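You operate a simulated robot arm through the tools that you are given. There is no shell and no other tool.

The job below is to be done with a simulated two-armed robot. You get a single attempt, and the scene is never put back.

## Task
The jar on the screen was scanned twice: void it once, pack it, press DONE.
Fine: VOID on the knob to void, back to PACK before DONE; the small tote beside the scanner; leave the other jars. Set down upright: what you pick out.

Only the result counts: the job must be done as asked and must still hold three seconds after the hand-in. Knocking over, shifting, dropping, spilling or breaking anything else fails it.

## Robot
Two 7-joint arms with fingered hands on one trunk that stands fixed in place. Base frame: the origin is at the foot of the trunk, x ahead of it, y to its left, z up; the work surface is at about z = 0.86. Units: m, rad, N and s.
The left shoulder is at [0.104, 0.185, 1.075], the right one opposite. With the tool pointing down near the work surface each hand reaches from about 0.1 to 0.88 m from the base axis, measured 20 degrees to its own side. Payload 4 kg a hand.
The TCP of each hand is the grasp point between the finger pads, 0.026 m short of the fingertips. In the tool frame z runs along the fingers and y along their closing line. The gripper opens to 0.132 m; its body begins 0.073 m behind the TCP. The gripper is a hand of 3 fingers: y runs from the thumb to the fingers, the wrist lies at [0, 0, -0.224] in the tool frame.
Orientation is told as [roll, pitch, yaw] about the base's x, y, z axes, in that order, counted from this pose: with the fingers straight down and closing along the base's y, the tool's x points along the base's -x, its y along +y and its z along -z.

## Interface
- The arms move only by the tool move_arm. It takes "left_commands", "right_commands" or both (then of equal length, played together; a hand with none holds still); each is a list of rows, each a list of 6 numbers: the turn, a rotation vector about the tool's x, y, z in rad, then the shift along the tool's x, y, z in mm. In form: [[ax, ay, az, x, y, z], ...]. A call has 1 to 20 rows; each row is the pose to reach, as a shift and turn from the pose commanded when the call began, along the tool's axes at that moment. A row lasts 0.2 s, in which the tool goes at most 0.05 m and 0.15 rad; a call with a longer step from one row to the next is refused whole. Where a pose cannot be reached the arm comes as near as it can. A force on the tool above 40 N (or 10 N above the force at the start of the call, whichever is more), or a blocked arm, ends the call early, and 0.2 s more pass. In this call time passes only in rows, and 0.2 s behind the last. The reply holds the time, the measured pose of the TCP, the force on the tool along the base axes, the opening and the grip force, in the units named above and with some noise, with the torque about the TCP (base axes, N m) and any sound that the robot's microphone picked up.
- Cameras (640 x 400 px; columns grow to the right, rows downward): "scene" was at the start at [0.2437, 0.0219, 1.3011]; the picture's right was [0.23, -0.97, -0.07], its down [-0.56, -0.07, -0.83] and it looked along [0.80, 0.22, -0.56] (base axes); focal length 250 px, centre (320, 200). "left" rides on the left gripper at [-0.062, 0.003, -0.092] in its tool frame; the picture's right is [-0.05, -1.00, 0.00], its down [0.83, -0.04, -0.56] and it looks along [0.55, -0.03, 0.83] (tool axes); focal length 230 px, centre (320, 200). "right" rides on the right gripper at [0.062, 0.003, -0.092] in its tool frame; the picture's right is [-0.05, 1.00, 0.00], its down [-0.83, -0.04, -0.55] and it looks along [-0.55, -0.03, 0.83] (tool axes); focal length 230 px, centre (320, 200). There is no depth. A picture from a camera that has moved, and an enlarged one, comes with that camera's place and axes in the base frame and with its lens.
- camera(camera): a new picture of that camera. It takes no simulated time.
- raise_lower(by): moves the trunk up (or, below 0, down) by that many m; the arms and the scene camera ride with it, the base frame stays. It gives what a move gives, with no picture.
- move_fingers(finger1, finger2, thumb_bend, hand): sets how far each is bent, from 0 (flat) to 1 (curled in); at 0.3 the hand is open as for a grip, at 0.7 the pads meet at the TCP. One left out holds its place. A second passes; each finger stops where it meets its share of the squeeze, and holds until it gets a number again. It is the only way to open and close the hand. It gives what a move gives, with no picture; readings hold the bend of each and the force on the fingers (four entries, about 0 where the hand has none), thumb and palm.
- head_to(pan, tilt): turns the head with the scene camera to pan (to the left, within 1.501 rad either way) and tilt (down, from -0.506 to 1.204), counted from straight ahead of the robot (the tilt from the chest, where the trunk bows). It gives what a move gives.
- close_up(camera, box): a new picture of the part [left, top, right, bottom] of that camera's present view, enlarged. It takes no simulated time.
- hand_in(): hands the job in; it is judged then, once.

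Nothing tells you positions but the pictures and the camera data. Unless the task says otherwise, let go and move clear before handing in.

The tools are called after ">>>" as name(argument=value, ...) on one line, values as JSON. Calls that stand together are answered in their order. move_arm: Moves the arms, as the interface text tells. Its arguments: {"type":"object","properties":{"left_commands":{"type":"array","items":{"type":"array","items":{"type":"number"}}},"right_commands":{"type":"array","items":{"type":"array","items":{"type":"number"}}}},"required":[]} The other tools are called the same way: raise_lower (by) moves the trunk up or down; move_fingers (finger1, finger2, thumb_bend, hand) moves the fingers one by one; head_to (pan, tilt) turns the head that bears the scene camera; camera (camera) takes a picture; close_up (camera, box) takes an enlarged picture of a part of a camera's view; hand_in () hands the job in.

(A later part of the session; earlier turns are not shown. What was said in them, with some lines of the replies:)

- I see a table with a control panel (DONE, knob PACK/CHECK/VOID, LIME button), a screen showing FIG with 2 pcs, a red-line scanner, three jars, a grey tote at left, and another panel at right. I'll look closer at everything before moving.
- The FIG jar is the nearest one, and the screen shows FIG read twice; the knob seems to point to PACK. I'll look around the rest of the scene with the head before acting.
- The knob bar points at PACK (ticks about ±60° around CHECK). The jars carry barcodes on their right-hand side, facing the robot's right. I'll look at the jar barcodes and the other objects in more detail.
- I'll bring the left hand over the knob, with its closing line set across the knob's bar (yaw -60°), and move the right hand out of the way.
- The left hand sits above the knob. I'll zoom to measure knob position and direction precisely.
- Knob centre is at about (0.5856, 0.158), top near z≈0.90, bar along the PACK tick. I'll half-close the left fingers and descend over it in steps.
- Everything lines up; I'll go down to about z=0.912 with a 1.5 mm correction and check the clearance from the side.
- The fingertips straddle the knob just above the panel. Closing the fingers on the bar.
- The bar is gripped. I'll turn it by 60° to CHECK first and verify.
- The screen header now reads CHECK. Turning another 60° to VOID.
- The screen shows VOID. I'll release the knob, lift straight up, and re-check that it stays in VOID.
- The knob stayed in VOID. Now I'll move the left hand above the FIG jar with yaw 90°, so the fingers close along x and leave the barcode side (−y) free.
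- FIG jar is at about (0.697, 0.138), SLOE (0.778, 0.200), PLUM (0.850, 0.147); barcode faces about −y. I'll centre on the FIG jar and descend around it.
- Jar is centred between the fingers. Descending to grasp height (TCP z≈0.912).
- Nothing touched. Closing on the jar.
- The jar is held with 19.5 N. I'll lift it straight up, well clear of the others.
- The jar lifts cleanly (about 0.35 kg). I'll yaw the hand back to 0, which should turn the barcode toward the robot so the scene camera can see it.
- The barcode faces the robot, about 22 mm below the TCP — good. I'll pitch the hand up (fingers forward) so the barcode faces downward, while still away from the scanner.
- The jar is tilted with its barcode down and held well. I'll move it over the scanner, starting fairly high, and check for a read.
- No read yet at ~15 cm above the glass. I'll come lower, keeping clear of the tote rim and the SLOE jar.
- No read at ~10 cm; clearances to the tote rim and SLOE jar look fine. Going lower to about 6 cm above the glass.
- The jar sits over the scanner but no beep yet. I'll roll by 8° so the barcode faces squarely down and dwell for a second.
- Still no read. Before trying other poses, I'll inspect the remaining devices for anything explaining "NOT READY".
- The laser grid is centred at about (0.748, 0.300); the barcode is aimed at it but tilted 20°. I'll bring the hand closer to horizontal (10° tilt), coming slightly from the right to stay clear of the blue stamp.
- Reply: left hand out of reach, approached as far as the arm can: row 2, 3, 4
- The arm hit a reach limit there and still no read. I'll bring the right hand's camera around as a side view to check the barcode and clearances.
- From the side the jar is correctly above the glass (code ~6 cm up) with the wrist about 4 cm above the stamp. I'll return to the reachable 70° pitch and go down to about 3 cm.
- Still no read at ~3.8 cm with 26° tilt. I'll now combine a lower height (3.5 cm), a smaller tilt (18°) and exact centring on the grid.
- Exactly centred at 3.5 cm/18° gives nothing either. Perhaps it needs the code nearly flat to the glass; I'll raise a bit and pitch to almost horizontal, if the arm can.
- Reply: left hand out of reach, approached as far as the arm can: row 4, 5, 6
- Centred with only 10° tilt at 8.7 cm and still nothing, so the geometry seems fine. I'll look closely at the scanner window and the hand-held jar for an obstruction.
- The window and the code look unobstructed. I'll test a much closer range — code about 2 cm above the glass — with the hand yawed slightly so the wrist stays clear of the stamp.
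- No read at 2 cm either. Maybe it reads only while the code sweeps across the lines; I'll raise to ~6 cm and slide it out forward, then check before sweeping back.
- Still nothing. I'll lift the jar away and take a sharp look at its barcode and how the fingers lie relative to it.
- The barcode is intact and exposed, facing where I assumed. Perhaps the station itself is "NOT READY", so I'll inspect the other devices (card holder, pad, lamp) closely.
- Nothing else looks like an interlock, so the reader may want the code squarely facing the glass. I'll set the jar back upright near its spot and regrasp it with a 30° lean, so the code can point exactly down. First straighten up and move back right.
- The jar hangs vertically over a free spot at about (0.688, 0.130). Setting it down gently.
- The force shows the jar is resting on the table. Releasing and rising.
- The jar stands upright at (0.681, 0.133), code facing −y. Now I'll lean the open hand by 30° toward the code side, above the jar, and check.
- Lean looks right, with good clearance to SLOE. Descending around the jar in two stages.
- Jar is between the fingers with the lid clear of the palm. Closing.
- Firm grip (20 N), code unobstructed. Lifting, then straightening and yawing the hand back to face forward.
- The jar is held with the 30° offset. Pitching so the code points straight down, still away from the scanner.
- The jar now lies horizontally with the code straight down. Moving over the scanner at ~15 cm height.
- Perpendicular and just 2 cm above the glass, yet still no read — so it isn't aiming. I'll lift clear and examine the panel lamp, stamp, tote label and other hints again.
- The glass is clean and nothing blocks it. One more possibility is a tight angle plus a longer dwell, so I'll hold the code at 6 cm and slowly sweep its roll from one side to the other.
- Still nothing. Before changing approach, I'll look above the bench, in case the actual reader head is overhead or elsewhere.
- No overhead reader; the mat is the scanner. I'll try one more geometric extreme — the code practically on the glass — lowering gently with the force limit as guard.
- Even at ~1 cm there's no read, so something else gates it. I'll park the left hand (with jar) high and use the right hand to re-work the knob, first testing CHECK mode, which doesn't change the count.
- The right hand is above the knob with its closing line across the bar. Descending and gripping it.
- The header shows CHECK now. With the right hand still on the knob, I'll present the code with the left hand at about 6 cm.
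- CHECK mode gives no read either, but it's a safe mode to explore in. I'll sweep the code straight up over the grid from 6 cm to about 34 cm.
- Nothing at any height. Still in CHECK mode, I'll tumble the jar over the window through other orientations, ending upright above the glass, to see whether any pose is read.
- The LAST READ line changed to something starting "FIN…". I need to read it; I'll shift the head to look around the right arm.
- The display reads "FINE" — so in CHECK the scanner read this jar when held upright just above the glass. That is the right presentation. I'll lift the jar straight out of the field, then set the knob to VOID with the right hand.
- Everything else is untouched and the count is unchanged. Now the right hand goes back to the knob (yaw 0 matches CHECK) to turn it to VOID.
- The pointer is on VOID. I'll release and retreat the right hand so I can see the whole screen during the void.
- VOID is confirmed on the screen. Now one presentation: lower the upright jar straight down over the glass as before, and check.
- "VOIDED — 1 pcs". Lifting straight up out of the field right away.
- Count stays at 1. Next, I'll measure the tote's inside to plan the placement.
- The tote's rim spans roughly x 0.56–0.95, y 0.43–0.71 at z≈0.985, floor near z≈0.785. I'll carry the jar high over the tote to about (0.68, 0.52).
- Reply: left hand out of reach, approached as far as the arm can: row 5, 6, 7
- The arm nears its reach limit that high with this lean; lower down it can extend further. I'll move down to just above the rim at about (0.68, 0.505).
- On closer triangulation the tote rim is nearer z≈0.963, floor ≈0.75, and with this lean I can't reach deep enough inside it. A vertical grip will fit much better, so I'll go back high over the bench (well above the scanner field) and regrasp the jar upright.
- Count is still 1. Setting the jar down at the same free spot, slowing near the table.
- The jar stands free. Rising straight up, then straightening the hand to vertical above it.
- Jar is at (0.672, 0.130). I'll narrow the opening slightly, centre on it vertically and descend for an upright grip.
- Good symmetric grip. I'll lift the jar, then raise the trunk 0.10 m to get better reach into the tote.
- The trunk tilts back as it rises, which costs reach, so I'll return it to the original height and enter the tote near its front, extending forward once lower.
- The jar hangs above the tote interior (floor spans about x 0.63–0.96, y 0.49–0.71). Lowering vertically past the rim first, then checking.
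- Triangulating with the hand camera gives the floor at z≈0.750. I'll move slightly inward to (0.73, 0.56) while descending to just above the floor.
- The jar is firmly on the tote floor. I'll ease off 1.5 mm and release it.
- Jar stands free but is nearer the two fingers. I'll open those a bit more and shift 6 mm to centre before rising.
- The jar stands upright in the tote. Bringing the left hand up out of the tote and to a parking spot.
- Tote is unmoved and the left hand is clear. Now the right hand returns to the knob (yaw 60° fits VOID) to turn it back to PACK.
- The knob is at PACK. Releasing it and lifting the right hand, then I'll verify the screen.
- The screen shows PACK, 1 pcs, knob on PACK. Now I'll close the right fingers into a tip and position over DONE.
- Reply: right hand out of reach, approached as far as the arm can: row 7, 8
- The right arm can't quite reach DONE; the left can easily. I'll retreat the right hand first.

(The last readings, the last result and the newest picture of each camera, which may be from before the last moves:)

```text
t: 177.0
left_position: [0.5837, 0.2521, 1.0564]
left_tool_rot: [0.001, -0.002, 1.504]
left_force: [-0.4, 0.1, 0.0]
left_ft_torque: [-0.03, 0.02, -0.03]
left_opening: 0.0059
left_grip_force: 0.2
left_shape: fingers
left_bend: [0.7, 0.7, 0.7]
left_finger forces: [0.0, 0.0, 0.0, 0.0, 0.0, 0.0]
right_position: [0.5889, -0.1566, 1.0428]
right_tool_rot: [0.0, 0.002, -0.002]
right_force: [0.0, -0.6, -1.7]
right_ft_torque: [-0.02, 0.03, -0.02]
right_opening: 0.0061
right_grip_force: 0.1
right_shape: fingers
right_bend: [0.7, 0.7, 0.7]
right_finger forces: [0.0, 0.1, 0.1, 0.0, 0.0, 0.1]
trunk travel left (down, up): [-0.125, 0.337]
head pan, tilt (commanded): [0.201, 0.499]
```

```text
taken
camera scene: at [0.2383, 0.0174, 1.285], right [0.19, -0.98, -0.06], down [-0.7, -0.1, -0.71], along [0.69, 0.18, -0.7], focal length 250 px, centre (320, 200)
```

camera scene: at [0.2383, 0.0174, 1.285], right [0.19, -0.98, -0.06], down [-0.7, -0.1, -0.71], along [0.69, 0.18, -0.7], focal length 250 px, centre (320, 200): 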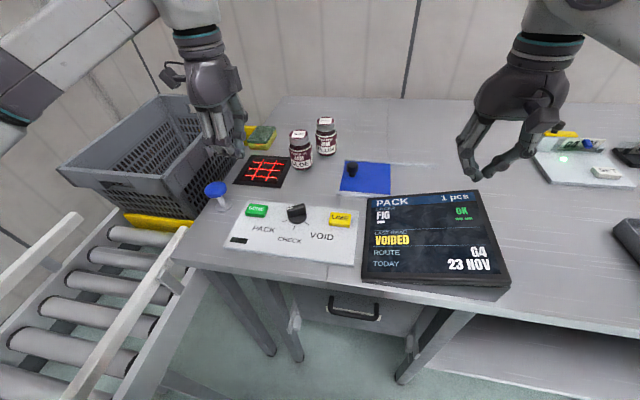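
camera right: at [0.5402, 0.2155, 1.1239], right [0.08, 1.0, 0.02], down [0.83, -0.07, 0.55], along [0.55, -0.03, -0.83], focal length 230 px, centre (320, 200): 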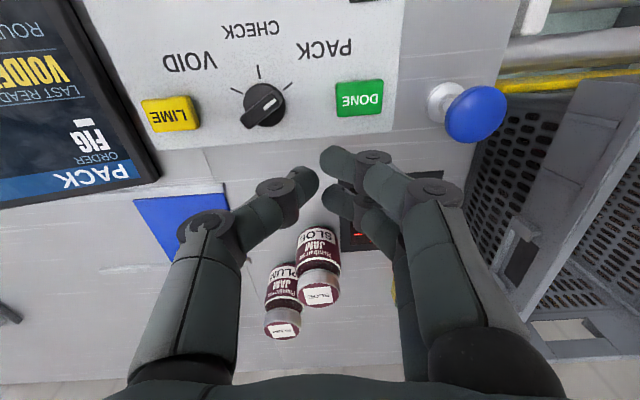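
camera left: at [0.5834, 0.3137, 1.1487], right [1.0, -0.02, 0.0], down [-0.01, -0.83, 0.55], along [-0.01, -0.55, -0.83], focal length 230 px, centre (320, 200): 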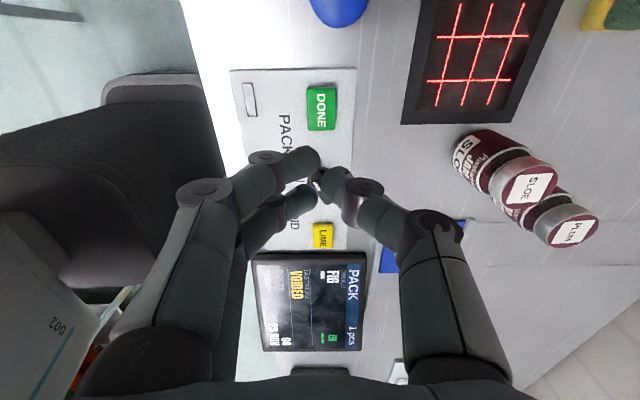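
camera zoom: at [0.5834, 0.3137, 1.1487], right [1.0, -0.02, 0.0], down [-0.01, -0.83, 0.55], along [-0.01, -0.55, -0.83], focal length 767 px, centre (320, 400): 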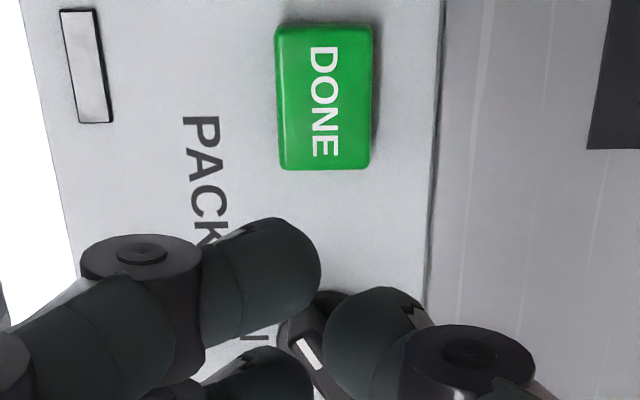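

DONE is centred at about (0.584, 0.257). I'll shift 5 mm and descend to just above it, then press in small steps.

>>> move_arm(left_commands=[[0, 0, 0, -5, 0, 30], [0, 0, 0, -5, 0, 60], [0, 0, 0, -5, 0, 90], [0, 0, 0, -5, 0, 115], [0, 0, 0, -5, 0, 130]])

>>> close_up(camera="scene", box=[190, 150, 310, 260])

```text
t: 178.2
left_position: [0.5827, 0.259, 0.9266]
left_tool_rot: [0.001, -0.003, 1.503]
left_force: [0.3, -0.6, 0.5]
left_ft_torque: [0.0, -0.04, 0.01]
left_opening: 0.0061
left_grip_force: 0.0
left_shape: fingers
left_bend: [0.7, 0.7, 0.7]
left_finger forces: [0.1, 0.1, 0.0, 0.0, 0.0, 0.1]
right_position: [0.5894, -0.1569, 1.0434]
right_tool_rot: [0.001, -0.001, 0.0]
right_force: [-0.7, 0.3, 0.3]
right_ft_torque: [-0.02, 0.01, 0.01]
right_opening: 0.0063
right_grip_force: 0.1
right_shape: fingers
right_bend: [0.7, 0.7, 0.7]
right_finger forces: [0.1, 0.0, 0.1, 0.0, 0.0, 0.0]
trunk travel left (down, up): [-0.125, 0.337]
head pan, tilt (commanded): [0.201, 0.499]
```

```text
3.64 times, centred on (250, 205) of scene
camera zoom: at [0.2374, 0.0182, 1.2852], right [0.19, -0.98, -0.06], down [-0.7, -0.1, -0.71], along [0.69, 0.18, -0.7], focal length 908 px, centre (574, 182)
```

zoom: 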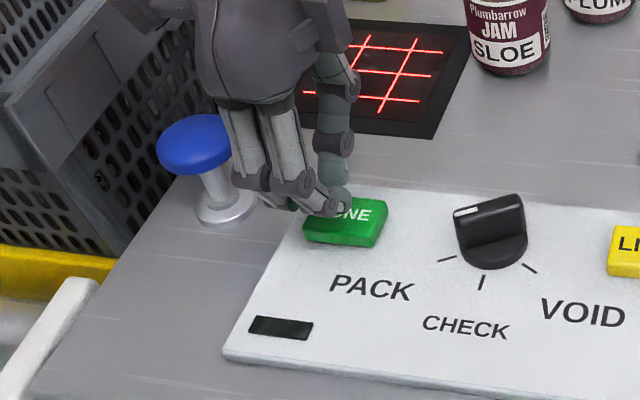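

>>> close_up(camera="scene", box=[230, 180, 290, 225])

>>> close_up(camera="left", box=[240, 60, 400, 220])

```text
8.89 times, centred on (260, 202) of scene
camera zoom: at [0.2374, 0.0182, 1.2852], right [0.19, -0.98, -0.06], down [-0.7, -0.1, -0.71], along [0.69, 0.18, -0.7], focal length 2219 px, centre (853, 178)
```

zoom: 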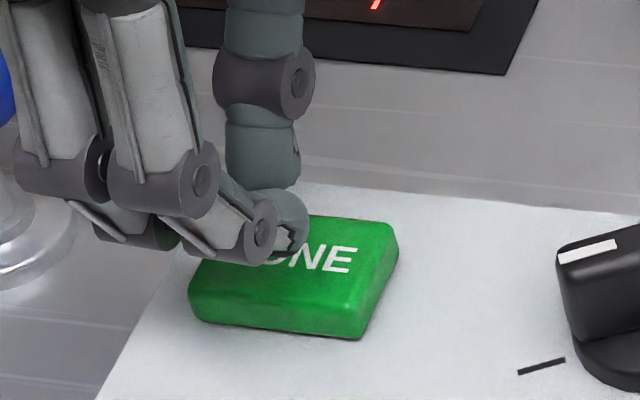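

```text
2.50 times, centred on (320, 140) of left
camera zoom: at [0.5825, 0.3202, 1.0185], right [1.0, -0.02, 0.0], down [-0.01, -0.83, 0.55], along [-0.01, -0.55, -0.83], focal length 575 px, centre (320, 350)
```

zoom: 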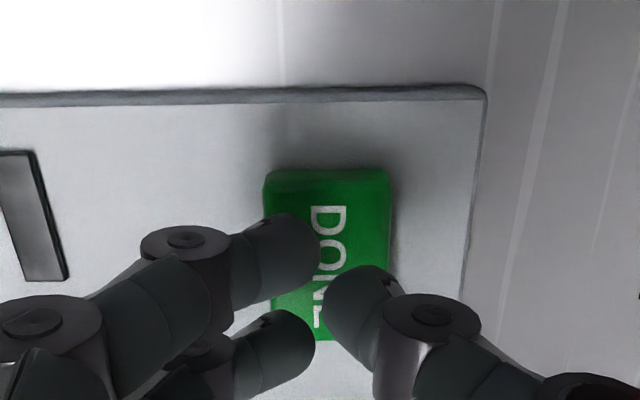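

The left camera confirms the fingertips are over the button. Pressing down in small steps.

>>> move_arm(left_commands=[[0, 0, 0, 0, 0, 5], [0, 0, 0, 0, 0, 10], [0, 0, 0, 0, 0, 13], [0, 0, 0, 0, 0, 15]])

>>> close_up(camera="scene", box=[220, 170, 300, 230])

>>> close_up(camera="scene", box=[360, 180, 530, 300])

```text
t: 179.2
left_position: [0.5855, 0.259, 0.9139]
left_tool_rot: [0.001, -0.001, 1.502]
left_force: [-0.3, -0.1, 0.2]
left_ft_torque: [0.01, 0.02, 0.02]
left_opening: 0.0062
left_grip_force: 0.1
left_shape: fingers
left_bend: [0.7, 0.7, 0.7]
left_finger forces: [0.0, 0.0, 0.0, 0.1, 0.0, 0.0]
right_position: [0.5878, -0.1573, 1.0435]
right_tool_rot: [-0.001, 0.0, 0.0]
right_force: [0.7, 0.1, -0.2]
right_ft_torque: [0.0, 0.02, 0.05]
right_opening: 0.0058
right_grip_force: 0.0
right_shape: fingers
right_bend: [0.7, 0.7, 0.7]
right_finger forces: [0.0, 0.0, 0.0, 0.0, 0.0, 0.0]
trunk travel left (down, up): [-0.125, 0.337]
head pan, tilt (commanded): [0.201, 0.499]
```

```text
6.67 times, centred on (260, 200) of scene
camera zoom: at [0.2374, 0.018, 1.2852], right [0.19, -0.98, -0.06], down [-0.7, -0.1, -0.71], along [0.69, 0.18, -0.7], focal length 1664 px, centre (720, 200)
```

zoom: 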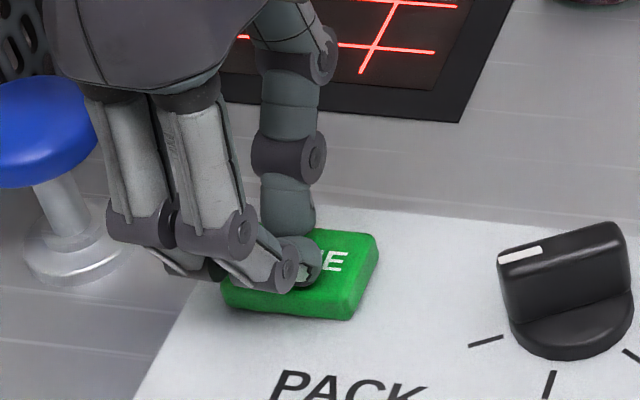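

```text
3.33 times, centred on (445, 240) of scene
camera zoom: at [0.2374, 0.018, 1.2852], right [0.19, -0.98, -0.06], down [-0.7, -0.1, -0.71], along [0.69, 0.18, -0.7], focal length 832 px, centre (-97, 67)
```

zoom: 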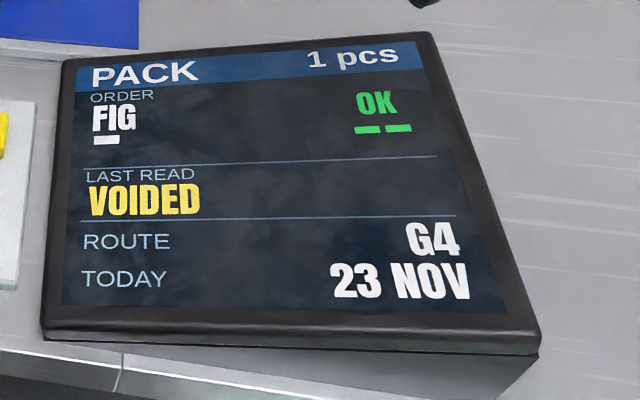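

>>> move_arm(left_commands=[[0, 0, 0, 0, 0, 2], [0, 0, 0, 0, 0, 4]])

>>> move_arm(left_commands=[[0, 0, 0, 0, 0, 1.5], [0, 0, 0, 0, 0, 3]])

>>> close_up(camera="scene", box=[220, 170, 300, 230])

>>> close_up(camera="scene", box=[360, 180, 530, 300])

```text
t: 179.8
left_position: [0.5834, 0.2585, 0.9098]
left_tool_rot: [0.0, -0.002, 1.503]
left_force: [-0.2, 0.2, 1.5]
left_ft_torque: [0.03, -0.02, 0.03]
left_opening: 0.0058
left_grip_force: 0.3
left_shape: fingers
left_bend: [0.7, 0.7, 0.7]
left_finger forces: [0.0, 0.2, 0.0, 0.0, 0.9, 0.0]
right_position: [0.5876, -0.1576, 1.0435]
right_tool_rot: [0.001, 0.0, 0.001]
right_force: [-0.1, 0.0, 0.3]
right_ft_torque: [-0.06, -0.03, 0.0]
right_opening: 0.0057
right_grip_force: 0.1
right_shape: fingers
right_bend: [0.7, 0.7, 0.7]
right_finger forces: [0.0, 0.0, 0.1, 0.0, 0.1, 0.1]
trunk travel left (down, up): [-0.125, 0.337]
head pan, tilt (commanded): [0.201, 0.499]
```

```text
t: 180.4
left_position: [0.5844, 0.2588, 0.9065]
left_tool_rot: [0.0, -0.001, 1.503]
left_force: [1.4, 1.3, 1.9]
left_ft_torque: [0.05, -0.04, 0.03]
left_opening: 0.0057
left_grip_force: 1.1
left_shape: fingers
left_bend: [0.7, 0.7, 0.7]
left_finger forces: [0.0, 0.2, 0.0, 0.1, 2.3, 0.1]
right_position: [0.5887, -0.1573, 1.0422]
right_tool_rot: [-0.001, 0.001, -0.001]
right_force: [0.3, -0.4, 0.4]
right_ft_torque: [0.02, 0.02, -0.01]
right_opening: 0.0061
right_grip_force: 0.1
right_shape: fingers
right_bend: [0.7, 0.7, 0.7]
right_finger forces: [0.0, 0.0, 0.0, 0.0, 0.0, 0.0]
trunk travel left (down, up): [-0.125, 0.337]
head pan, tilt (commanded): [0.201, 0.499]
heard: click
```

```text
6.67 times, centred on (260, 200) of scene
camera zoom: at [0.2372, 0.018, 1.2853], right [0.19, -0.98, -0.06], down [-0.7, -0.1, -0.71], along [0.69, 0.18, -0.7], focal length 1664 px, centre (720, 200)
```

zoom: 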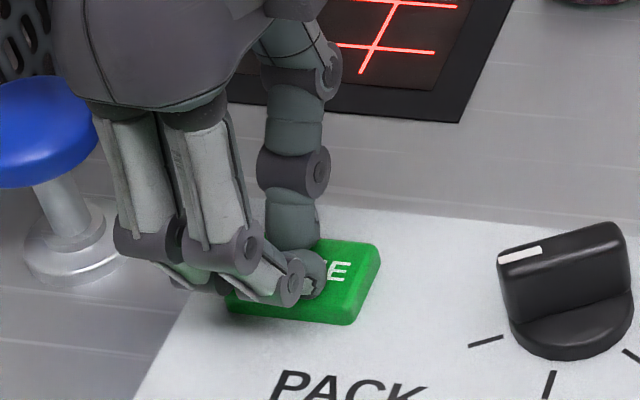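

```text
3.33 times, centred on (445, 240) of scene
camera zoom: at [0.2372, 0.018, 1.2853], right [0.19, -0.98, -0.06], down [-0.7, -0.1, -0.71], along [0.69, 0.18, -0.7], focal length 832 px, centre (-97, 67)
```

zoom: 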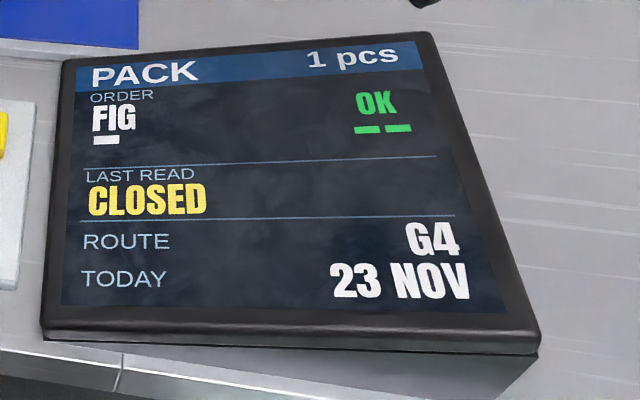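

A click, and the screen says CLOSED. Lifting the left hand straight up and clear, then a final check of everything.

>>> move_arm(left_commands=[[0, 0, 0, 0, 0, -10], [0, 0, 0, 0, 0, -40], [0, 0, 0, 0, 0, -75], [0, 0, 0, 0, 0, -110], [0, 0, 0, 0, 0, -150], [0, 0, 0, -30, 0, -190], [0, 0, 0, -65, 10, -220], [0, 0, 0, -100, 20, -240], [0, 0, 0, -130, 30, -255], [0, 0, 0, -160, 40, -265]])

>>> camera(camera="scene")

>>> close_up(camera="scene", box=[200, 100, 360, 250])

>>> camera(camera="left")

>>> close_up(camera="scene", box=[360, 180, 530, 300])

```text
t: 182.6
left_position: [0.5529, 0.4221, 1.1719]
left_tool_rot: [-0.001, -0.001, 1.502]
left_force: [0.7, 0.6, 0.6]
left_ft_torque: [-0.02, 0.01, -0.01]
left_opening: 0.0057
left_grip_force: 0.1
left_shape: fingers
left_bend: [0.7, 0.7, 0.7]
left_finger forces: [0.0, 0.0, 0.1, 0.0, 0.0, 0.0]
right_position: [0.5873, -0.1564, 1.0436]
right_tool_rot: [0.001, 0.001, 0.0]
right_force: [0.1, 0.2, 1.0]
right_ft_torque: [-0.03, -0.03, 0.01]
right_opening: 0.0059
right_grip_force: 0.1
right_shape: fingers
right_bend: [0.7, 0.7, 0.7]
right_finger forces: [0.0, 0.1, 0.1, 0.0, 0.0, 0.0]
trunk travel left (down, up): [-0.125, 0.337]
head pan, tilt (commanded): [0.201, 0.499]
```

```text
taken
camera scene: at [0.2364, 0.0187, 1.2855], right [0.19, -0.98, -0.06], down [-0.7, -0.1, -0.71], along [0.69, 0.17, -0.7], focal length 250 px, centre (320, 200)
```

scene: 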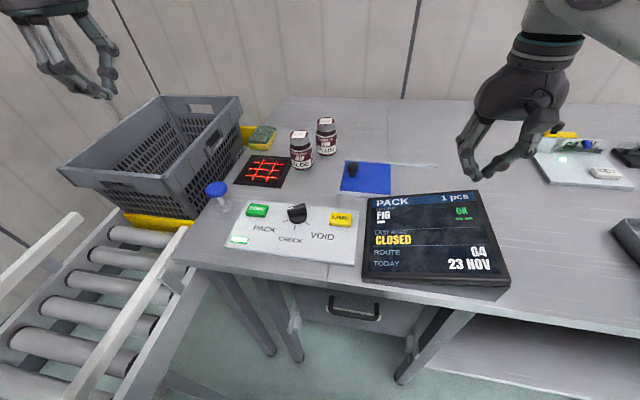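

```text
2.67 times, centred on (280, 175) of scene
camera zoom: at [0.2364, 0.0187, 1.2855], right [0.19, -0.98, -0.06], down [-0.7, -0.1, -0.71], along [0.69, 0.17, -0.7], focal length 666 px, centre (427, 267)
```

zoom: 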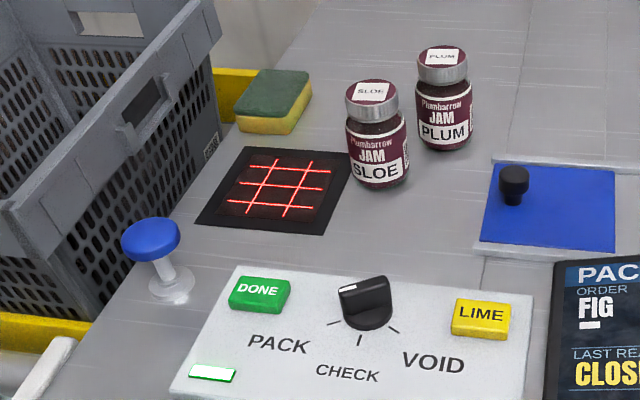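

```text
taken
camera left: at [0.5524, 0.4831, 1.2637], right [1.0, -0.02, 0.0], down [-0.01, -0.83, 0.55], along [-0.01, -0.55, -0.83], focal length 230 px, centre (320, 200)
```

left: 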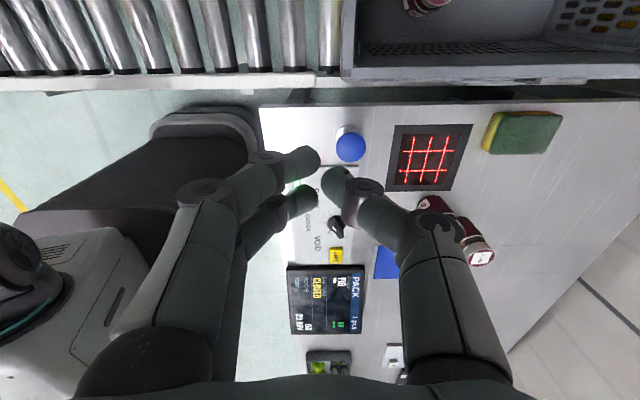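

```text
3.33 times, centred on (445, 240) of scene
camera zoom: at [0.2364, 0.0187, 1.2855], right [0.19, -0.98, -0.06], down [-0.7, -0.1, -0.71], along [0.69, 0.17, -0.7], focal length 832 px, centre (-97, 67)
```

zoom: 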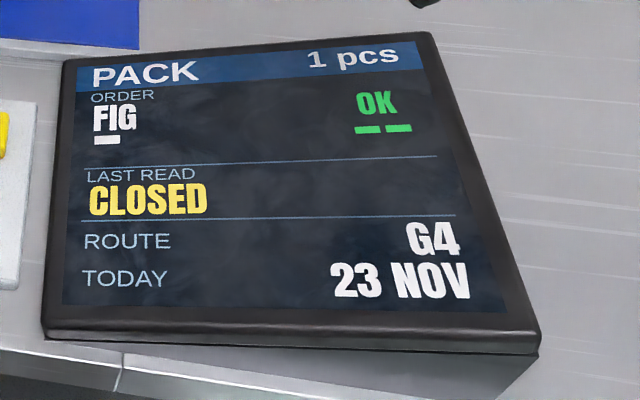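

The green lamp is lit and the order is CLOSED; the other jars, stamp and sponge are where they were. A last look into the tote to confirm the jar stands upright.

>>> close_up(camera="left", box=[340, 0, 520, 100])

>>> move_arm(left_commands=[[0, 0, 0, -30, -20, 0], [0, 0, 0, -60, -40, 0], [0, 0, 0, -90, -60, 0], [0, 0, 0, -110, -75, 0]])

>>> camera(camera="left")

```text
3.56 times, centred on (430, 50) of left
camera zoom: at [0.5524, 0.4831, 1.2637], right [1.0, -0.02, 0.0], down [-0.01, -0.83, 0.55], along [-0.01, -0.55, -0.83], focal length 818 px, centre (-71, 733)
```

zoom: 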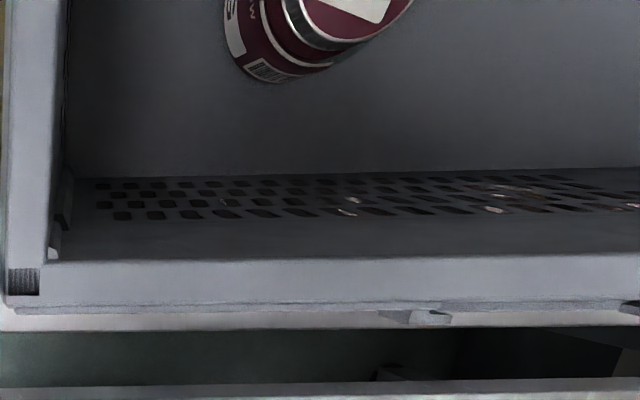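

```text
t: 183.6
left_position: [0.6355, 0.5252, 1.1689]
left_tool_rot: [0.0, -0.003, 1.502]
left_force: [0.1, -0.9, 0.0]
left_ft_torque: [0.0, 0.01, 0.01]
left_opening: 0.0059
left_grip_force: 0.0
left_shape: fingers
left_bend: [0.7, 0.7, 0.7]
left_finger forces: [0.0, 0.1, 0.0, 0.0, 0.0, 0.0]
right_position: [0.5879, -0.1573, 1.0444]
right_tool_rot: [0.002, 0.002, 0.0]
right_force: [0.1, -0.4, 0.0]
right_ft_torque: [-0.01, 0.01, -0.03]
right_opening: 0.0058
right_grip_force: 0.0
right_shape: fingers
right_bend: [0.7, 0.7, 0.7]
right_finger forces: [0.0, 0.0, 0.0, 0.0, 0.1, 0.0]
trunk travel left (down, up): [-0.125, 0.337]
head pan, tilt (commanded): [0.201, 0.499]
```

```text
taken
camera left: at [0.6361, 0.5875, 1.2615], right [1.0, -0.02, 0.0], down [-0.01, -0.83, 0.55], along [-0.01, -0.55, -0.83], focal length 230 px, centre (320, 200)
```

left: 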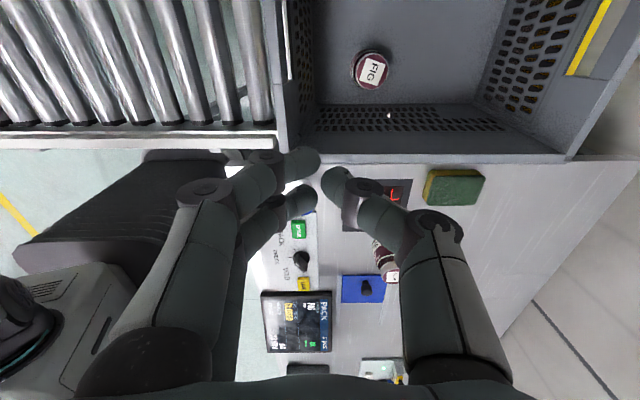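

The FIG jar stands upright in the tote. The screen reads PACK, 1 pcs and CLOSED, with the knob on PACK and the lamp lit. Both hands are empty and clear, so I'm handing in.

>>> hand_in()

```text
The job is handed in.
```

The FIG jar was voided once and packed, DONE was pressed, and the job is handed in.

- **Void:** with the knob on VOID, the scanner read the jar once; the screen said VOIDED and the count went from 2 to 1.
- **Pack:** the jar stands upright in the grey tote beside the scanner. I checked this with the hand camera just before handing in.
- **Close:** I turned the knob back to PACK and pressed DONE. The screen says CLOSED with 1 pcs, and the panel lamp is lit.
- **Everything else:** SLOE, PLUM, the stamp, the sponge and the tote looked unmoved in the last pictures.

- **Extra CHECK read:** the scanner did not read the jar with its barcode facing down. I worked this out in CHECK mode, which left the count unchanged. That cost one extra read of this jar, shown as FINE; it read only when held upright just above the glass.
- **Extra set-downs:** I also set the jar down on the bench near its original spot twice to change my grip before packing it.
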